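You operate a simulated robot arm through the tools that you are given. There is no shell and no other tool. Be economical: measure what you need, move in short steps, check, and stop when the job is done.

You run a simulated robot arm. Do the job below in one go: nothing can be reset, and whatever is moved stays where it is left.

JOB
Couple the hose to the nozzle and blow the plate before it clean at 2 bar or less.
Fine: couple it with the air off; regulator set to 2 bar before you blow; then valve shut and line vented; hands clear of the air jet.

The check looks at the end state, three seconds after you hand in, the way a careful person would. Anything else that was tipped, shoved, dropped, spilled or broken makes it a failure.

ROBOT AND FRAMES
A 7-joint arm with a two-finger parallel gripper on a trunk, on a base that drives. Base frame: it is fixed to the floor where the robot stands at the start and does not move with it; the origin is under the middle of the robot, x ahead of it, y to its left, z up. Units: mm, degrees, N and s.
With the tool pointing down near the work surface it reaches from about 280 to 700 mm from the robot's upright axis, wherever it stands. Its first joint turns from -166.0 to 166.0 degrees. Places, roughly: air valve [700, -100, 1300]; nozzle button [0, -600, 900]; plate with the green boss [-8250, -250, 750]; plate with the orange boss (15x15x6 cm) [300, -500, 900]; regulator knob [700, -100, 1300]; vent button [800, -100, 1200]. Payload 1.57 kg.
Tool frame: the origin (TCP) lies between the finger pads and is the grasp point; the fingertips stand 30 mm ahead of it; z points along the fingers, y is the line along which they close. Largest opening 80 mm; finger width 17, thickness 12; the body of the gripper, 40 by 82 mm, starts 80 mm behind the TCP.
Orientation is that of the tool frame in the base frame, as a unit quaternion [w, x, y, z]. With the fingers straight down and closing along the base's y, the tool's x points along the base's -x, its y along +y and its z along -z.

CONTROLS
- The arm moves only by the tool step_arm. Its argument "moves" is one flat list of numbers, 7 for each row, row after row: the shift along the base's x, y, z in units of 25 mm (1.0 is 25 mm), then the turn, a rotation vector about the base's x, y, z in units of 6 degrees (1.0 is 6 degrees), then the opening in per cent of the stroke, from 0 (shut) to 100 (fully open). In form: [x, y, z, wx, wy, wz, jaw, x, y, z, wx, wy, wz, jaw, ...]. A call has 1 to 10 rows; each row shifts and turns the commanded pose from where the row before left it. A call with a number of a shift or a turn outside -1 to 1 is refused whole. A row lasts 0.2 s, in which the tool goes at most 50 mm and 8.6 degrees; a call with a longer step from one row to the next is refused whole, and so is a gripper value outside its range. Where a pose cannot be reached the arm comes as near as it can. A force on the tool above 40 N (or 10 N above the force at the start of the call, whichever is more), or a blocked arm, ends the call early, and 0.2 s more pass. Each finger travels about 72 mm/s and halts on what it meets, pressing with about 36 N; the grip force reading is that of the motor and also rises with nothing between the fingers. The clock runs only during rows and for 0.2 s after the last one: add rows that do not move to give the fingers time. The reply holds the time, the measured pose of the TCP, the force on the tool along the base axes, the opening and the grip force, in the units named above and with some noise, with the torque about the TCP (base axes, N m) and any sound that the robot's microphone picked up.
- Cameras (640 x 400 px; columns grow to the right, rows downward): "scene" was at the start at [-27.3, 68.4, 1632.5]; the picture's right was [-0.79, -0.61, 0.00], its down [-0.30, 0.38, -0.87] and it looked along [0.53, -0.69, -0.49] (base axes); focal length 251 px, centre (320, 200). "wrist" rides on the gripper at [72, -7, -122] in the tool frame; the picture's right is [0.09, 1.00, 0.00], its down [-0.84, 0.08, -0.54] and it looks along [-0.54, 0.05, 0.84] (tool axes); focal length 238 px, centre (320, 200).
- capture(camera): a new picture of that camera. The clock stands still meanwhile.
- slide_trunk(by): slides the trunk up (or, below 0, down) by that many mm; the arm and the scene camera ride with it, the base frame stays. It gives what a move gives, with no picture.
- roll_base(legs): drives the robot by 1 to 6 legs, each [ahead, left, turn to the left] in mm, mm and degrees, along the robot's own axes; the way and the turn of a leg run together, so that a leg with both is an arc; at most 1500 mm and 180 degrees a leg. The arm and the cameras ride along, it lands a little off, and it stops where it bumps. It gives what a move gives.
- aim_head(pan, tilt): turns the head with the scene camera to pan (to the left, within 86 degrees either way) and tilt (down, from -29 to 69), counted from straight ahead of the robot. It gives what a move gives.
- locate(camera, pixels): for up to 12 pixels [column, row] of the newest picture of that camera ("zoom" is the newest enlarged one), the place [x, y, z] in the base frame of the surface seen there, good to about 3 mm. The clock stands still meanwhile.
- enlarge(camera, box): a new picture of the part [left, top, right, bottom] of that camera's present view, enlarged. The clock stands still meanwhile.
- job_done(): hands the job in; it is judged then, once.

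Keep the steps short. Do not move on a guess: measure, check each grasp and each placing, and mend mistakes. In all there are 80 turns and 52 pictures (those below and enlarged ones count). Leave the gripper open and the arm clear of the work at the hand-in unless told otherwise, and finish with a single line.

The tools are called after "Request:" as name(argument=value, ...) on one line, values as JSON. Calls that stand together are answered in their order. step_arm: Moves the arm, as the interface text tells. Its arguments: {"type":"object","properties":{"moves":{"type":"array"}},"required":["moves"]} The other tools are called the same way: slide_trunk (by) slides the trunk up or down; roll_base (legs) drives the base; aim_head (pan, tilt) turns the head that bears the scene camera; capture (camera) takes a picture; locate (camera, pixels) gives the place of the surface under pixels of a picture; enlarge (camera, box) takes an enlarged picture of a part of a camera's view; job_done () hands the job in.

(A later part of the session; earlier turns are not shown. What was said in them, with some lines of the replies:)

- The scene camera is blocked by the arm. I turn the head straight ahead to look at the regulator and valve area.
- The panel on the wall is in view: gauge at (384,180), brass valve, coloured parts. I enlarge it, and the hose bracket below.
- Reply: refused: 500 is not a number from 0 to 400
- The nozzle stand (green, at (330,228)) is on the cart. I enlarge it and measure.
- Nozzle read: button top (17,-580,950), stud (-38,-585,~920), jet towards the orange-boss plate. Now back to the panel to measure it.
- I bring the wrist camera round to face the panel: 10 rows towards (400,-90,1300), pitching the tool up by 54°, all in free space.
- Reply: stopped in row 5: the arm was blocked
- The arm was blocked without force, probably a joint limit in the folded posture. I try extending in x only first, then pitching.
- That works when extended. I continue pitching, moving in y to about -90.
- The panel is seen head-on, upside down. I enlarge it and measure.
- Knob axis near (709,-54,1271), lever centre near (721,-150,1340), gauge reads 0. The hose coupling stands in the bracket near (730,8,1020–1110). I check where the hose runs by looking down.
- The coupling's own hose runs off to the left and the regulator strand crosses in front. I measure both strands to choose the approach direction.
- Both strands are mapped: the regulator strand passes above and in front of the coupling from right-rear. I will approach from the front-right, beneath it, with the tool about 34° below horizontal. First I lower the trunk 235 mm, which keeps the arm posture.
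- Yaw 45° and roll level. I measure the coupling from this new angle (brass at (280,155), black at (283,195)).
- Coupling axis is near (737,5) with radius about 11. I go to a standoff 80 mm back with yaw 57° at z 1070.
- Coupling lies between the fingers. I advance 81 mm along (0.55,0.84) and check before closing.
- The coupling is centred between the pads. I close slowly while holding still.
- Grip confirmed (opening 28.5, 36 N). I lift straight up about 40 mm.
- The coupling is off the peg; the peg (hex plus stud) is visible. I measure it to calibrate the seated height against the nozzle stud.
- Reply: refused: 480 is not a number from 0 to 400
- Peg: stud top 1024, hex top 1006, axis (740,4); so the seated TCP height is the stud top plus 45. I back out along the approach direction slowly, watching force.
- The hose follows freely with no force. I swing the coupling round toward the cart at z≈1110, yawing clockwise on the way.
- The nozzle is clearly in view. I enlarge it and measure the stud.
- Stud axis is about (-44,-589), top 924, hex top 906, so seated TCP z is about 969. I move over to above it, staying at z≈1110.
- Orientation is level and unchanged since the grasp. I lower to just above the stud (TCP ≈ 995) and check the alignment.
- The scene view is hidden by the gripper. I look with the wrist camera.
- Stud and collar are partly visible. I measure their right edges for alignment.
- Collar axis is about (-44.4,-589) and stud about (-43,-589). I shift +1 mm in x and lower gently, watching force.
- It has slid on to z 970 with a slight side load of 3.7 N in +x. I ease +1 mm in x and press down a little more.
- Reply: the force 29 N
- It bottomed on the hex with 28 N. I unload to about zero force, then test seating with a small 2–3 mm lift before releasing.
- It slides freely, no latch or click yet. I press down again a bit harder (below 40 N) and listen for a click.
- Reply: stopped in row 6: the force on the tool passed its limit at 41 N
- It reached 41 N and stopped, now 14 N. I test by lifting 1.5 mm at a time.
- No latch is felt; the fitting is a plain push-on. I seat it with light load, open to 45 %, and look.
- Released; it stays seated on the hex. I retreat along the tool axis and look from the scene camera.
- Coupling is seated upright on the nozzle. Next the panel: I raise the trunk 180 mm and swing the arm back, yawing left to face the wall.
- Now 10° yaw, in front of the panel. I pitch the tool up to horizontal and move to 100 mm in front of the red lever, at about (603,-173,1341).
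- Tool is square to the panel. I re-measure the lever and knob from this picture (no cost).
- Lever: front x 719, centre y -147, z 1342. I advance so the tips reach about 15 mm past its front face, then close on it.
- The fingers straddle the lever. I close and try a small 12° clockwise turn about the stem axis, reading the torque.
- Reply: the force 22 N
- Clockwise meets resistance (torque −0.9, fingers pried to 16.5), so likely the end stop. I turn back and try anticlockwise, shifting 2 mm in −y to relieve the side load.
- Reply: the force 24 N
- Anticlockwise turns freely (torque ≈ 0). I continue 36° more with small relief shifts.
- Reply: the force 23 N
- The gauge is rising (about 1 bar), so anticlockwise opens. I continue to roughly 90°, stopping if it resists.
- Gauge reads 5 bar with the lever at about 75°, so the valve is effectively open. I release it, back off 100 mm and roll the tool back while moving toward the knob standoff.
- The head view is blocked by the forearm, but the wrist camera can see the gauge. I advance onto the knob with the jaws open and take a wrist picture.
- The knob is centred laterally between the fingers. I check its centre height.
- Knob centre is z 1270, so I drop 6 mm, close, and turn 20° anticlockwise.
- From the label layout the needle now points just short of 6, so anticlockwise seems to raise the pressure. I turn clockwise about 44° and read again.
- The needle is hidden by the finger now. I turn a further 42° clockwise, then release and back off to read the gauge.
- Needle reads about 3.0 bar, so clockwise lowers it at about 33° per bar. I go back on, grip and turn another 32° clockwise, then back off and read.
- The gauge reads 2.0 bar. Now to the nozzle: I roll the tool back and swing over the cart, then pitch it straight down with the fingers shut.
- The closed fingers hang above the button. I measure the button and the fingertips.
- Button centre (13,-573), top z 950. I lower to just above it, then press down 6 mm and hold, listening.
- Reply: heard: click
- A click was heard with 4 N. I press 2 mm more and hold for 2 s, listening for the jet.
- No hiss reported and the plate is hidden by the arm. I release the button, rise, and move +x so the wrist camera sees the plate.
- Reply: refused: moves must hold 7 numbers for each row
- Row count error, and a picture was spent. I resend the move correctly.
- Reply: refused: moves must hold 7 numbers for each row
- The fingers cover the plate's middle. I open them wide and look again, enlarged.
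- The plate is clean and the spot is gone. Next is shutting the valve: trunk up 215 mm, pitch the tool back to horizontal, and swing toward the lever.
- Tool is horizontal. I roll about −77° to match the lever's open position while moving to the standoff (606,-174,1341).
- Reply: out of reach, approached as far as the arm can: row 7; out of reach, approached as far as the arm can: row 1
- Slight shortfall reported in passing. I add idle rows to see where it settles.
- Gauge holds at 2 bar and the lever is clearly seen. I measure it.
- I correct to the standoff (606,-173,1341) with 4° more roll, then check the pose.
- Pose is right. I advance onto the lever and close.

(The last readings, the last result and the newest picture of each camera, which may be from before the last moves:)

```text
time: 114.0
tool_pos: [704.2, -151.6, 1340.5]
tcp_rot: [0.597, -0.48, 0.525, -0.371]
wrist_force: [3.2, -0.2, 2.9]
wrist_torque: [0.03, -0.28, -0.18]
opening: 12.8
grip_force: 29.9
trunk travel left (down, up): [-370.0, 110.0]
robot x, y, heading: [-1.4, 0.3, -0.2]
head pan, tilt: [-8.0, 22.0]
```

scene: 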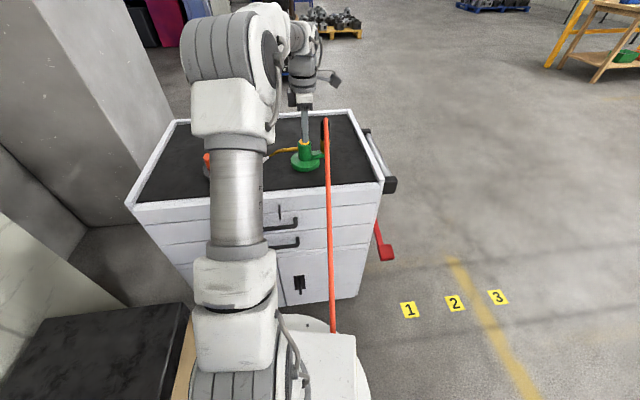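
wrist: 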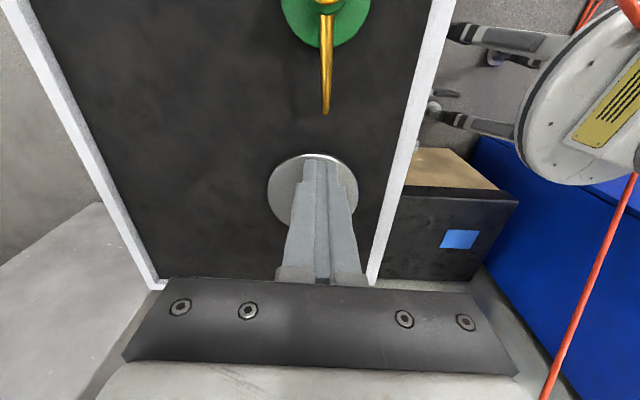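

Gripped (12.8 mm). I turn the lever clockwise 54° first.

Request:
step_arm(moves=[0, 0, 0, 0.88, 0.18, 0, 0, 0, 0, 0, 0.88, 0.18, 0, 0, 0, 0, 0, 0.88, 0.18, 0, 0, 0, 0, 0, 0.88, 0.18, 0, 0, 0, 0, 0, 0.88, 0.18, 0, 0, 0, 0, 0, 0.88, 0.18, 0, 0, 0, 0, 0, 0.88, 0.18, 0, 0, 0, 0, 0, 0.88, 0.18, 0, 0, 0, 0, 0, 0.88, 0.18, 0, 0, 0, 0, 0, 0.88, 0.18, 0, 0])

```text
time: 116.2
tool_pos: [704.0, -153.2, 1342.8]
tcp_rot: [0.698, -0.196, 0.686, -0.055]
wrist_force: [18.2, -2.6, 21.3]
wrist_torque: [0.11, -0.75, -0.13]
opening: 12.6
grip_force: 30.1
trunk travel left (down, up): [-370.0, 110.0]
robot x, y, heading: [-1.6, -0.8, -0.1]
head pan, tilt: [-8.0, 22.0]
```

About 21° remain. I relieve the side load a little and finish the turn to the stop.

Request:
step_arm(moves=[0.05, 0, 0.08, 0.8, 0.16, 0, 0, 0, 0, 0.04, 0.8, 0.16, 0, 0, 0, 0, 0, 0.8, 0.16, 0, 0, 0, 0, 0, 0.8, 0.16, 0, 0, 0, 0, 0, 0.4, 0.08, 0, 0, 0, 0, 0, 0, 0, 0, 0])

```text
time: 117.6
tool_pos: [703.3, -154.9, 1343.9]
tcp_rot: [0.695, -0.064, 0.712, 0.082]
wrist_force: [-2.8, -4.8, 1.9]
wrist_torque: [-0.64, -0.13, -0.29]
opening: 13.2
grip_force: 29.8
trunk travel left (down, up): [-370.0, 110.0]
robot x, y, heading: [-1.3, 1.1, 0.1]
head pan, tilt: [-8.0, 22.0]
```

Torque −0.64 at the stop: the valve is shut. I release, back off 100 mm, drop to vent button height (z 1229), and close the fingers.

Request:
step_arm(moves=[0, 0, 0, 0, 0, 0, 30, 0, 0, 0, 0, 0, 0, 45, -0.98, -0.2, 0, 0, 0, 0, 45, -0.98, -0.2, 0, 0, 0, 0, 45, -0.98, -0.2, 0, 0, 0, 0, 45, -0.98, -0.2, 0, 0, 0, 0, 40, 0, 0, 0, 0, 0, 0, 20, 0, 0, 0, 0, 0, 0, 0])

Request:
step_arm(moves=[0, 0, -0.9, 0, 0, 0, 0, 0, 0, -0.9, 0, 0, 0, 0, 0, 0, -0.9, 0, 0, 0, 0, 0, 0, -0.9, 0, 0, 0, 0, 0, 0, -0.95, 0, 0, 0, 0, 0, 0, 0, 0, 0, 0, 0])

```text
time: 119.4
tool_pos: [606.3, -170.8, 1343.0]
tcp_rot: [0.695, -0.065, 0.711, 0.083]
wrist_force: [0.3, -0.4, -0.8]
wrist_torque: [-0.04, -0.02, -0.05]
opening: 0.2
grip_force: 21.1
trunk travel left (down, up): [-370.0, 110.0]
robot x, y, heading: [-1.3, 0.1, -0.2]
head pan, tilt: [-8.0, 22.0]
```

```text
time: 120.8
tool_pos: [605.5, -173.8, 1228.5]
tcp_rot: [0.695, -0.065, 0.711, 0.083]
wrist_force: [-0.2, -0.1, -0.4]
wrist_torque: [0.01, 0.02, 0.0]
opening: 0.2
grip_force: 21.2
trunk travel left (down, up): [-370.0, 110.0]
robot x, y, heading: [-1.2, 3.0, -0.1]
head pan, tilt: [-8.0, 22.0]
```

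Aligned with the vent button. I advance to just short of it, then press in small steps and hold.

Request:
step_arm(moves=[0.95, 0.2, 0, 0, 0, 0, 0, 0.95, 0.2, 0, 0, 0, 0, 0, 0.95, 0.2, 0, 0, 0, 0, 0, 0.95, 0.2, 0, 0, 0, 0, 0, 0.95, 0.2, 0, 0, 0, 0, 0, 0, 0, 0, 0, 0, 0, 0])

Request:
step_arm(moves=[0.12, 0.025, 0, 0, 0, 0, 0, 0.12, 0.025, 0, 0, 0, 0, 0, 0.1, 0.02, 0, 0, 0, 0, 0, 0.1, 0.02, 0, 0, 0, 0, 0, 0.08, 0.016, 0, 0, 0, 0, 0, 0, 0, 0, 0, 0, 0, 0, 0, 0, 0, 0, 0, 0, 0, 0, 0, 0, 0, 0, 0, 0])

```text
time: 122.2
tool_pos: [724.5, -146.5, 1228.9]
tcp_rot: [0.695, -0.065, 0.712, 0.084]
wrist_force: [-0.2, -0.6, -0.7]
wrist_torque: [0.03, -0.01, 0.02]
opening: 0.1
grip_force: 21.6
trunk travel left (down, up): [-370.0, 110.0]
robot x, y, heading: [1.6, -3.6, 0.0]
head pan, tilt: [-8.0, 22.0]
```

```text
time: 124.0
tool_pos: [738.0, -145.0, 1229.0]
tcp_rot: [0.695, -0.065, 0.711, 0.083]
wrist_force: [-3.8, 0.2, -1.8]
wrist_torque: [0.0, 0.07, 0.01]
opening: 0.0
grip_force: 21.5
trunk travel left (down, up): [-370.0, 110.0]
robot x, y, heading: [1.2, 0.7, 0.1]
head pan, tilt: [-8.0, 22.0]
heard: click
```

Click heard. I press 1.5 mm more and hold 1.6 s to let the line vent, then look with the wrist camera at the gauge.

Request:
step_arm(moves=[0.06, 0.012, 0, 0, 0, 0, 0, 0, 0, 0, 0, 0, 0, 0, 0, 0, 0, 0, 0, 0, 0, 0, 0, 0, 0, 0, 0, 0, 0, 0, 0, 0, 0, 0, 0, 0, 0, 0, 0, 0, 0, 0, 0, 0, 0, 0, 0, 0, 0, 0, 0, 0, 0, 0, 0, 0])

Request:
step_arm(moves=[-0.5, -0.1, 0, 0, 0, 0, 0, -0.95, -0.2, 0, 0, 0, 0, 0, -0.95, -0.2, 0, 0, 0, 0, 0, -0.95, -0.2, 0, 0, 0, 0, 30, -0.95, -0.2, 0, 0, 0, 0, 60, -0.95, -0.2, 0, 0, 0, 0, 100, 0, 0, 0, 0, 0, 0, 100, 0, 0, 0, 0, 0, 0, 100])

Request:
capture(camera="wrist")

```text
time: 125.8
tool_pos: [740.7, -144.2, 1229.4]
tcp_rot: [0.695, -0.065, 0.711, 0.084]
wrist_force: [-4.5, -2.7, -0.7]
wrist_torque: [0.01, 0.07, -0.04]
opening: 0.0
grip_force: 21.2
trunk travel left (down, up): [-370.0, 110.0]
robot x, y, heading: [0.6, 2.6, -0.1]
head pan, tilt: [-8.0, 22.0]
```

```text
time: 127.6
tool_pos: [608.9, -172.3, 1229.8]
tcp_rot: [0.695, -0.066, 0.711, 0.084]
wrist_force: [-0.7, -0.6, -0.7]
wrist_torque: [-0.01, 0.03, -0.02]
opening: 80.1
grip_force: 0.1
trunk travel left (down, up): [-370.0, 110.0]
robot x, y, heading: [-0.8, -0.3, -0.1]
head pan, tilt: [-8.0, 22.0]
```

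```text
2 pictures are left
```

wrist: 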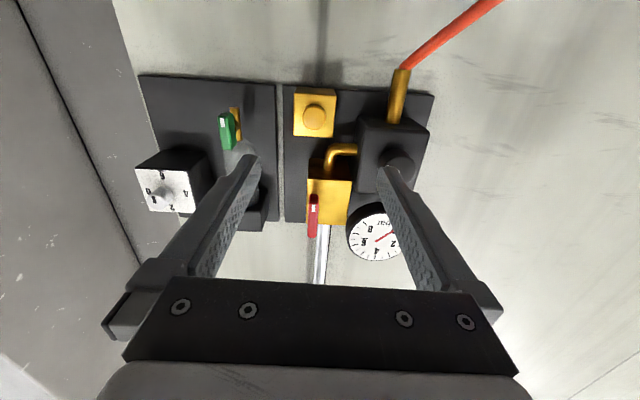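

The lever is vertical and the needle seems to point to 0. I draw the arm back clear and take a confirming enlarged picture.

Request:
step_arm(moves=[-0.9, -0.3, 0.1, 0, 0, 0, 100, -0.9, -0.3, 0.1, 0, 0, 0, 100, -0.9, -0.3, 0.1, 0, 0, 0, 100, -0.8, -0.3, 0.1, 0, 0, 0, 100])

Request:
enlarge(camera="wrist", box=[220, 70, 460, 270])

Request:
aim_head(pan=-86, tilt=45)

```text
time: 128.6
tool_pos: [521.5, -203.1, 1238.3]
tcp_rot: [0.695, -0.064, 0.711, 0.083]
wrist_force: [0.0, -0.1, -0.7]
wrist_torque: [-0.03, -0.02, 0.03]
opening: 80.2
grip_force: 0.1
trunk travel left (down, up): [-370.0, 110.0]
robot x, y, heading: [-1.2, -0.9, 0.1]
head pan, tilt: [-8.0, 22.0]
```

```text
2.00 times, centred on (340, 170) of wrist
```

zoom: 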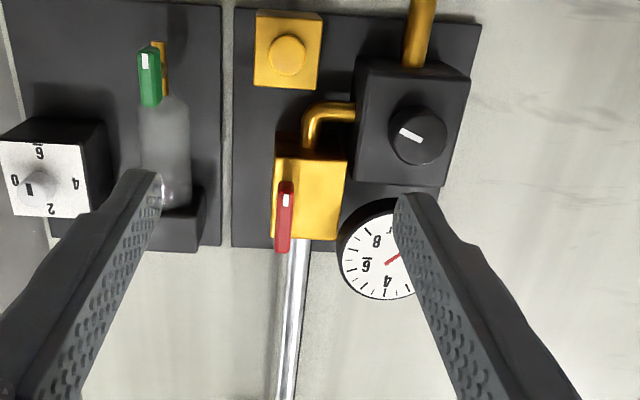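

```text
time: 130.1
tool_pos: [522.8, -202.3, 1238.4]
tcp_rot: [0.695, -0.065, 0.711, 0.083]
wrist_force: [-0.1, 0.0, -0.2]
wrist_torque: [0.0, -0.01, 0.01]
opening: 79.9
grip_force: 0.1
trunk travel left (down, up): [-370.0, 110.0]
robot x, y, heading: [-1.0, -2.8, -0.1]
head pan, tilt: [-85.9, 45.0]
```

Lever is vertical with its mark down (shut) and the needle points toward 0. I use one last look at the nozzle and plate.

Request:
capture(camera="scene")

```text
0 pictures are left
```

scene: 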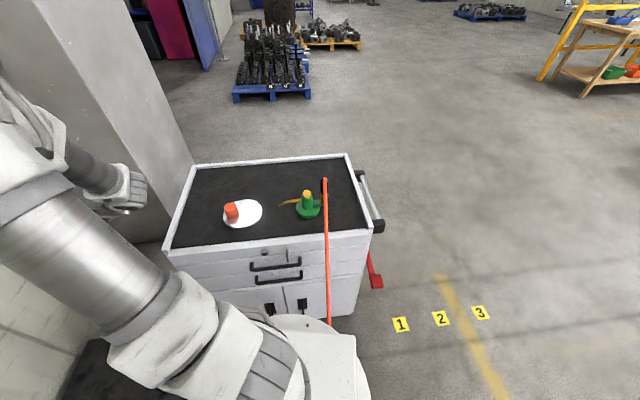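

The hose is still on the nozzle, the plate is clean, the gripper is open and the arm is clear. I hand in.

Request:
job_done()

```text
The job is handed in.
```

The hose is seated on the nozzle (fitted with the gauge at 0; no latch click felt or heard), the regulator was set to 2 bar before blowing, the plate looks clean, and the valve is shut and the line vented, with the needle pointing to 0 though a finger partly hid it.
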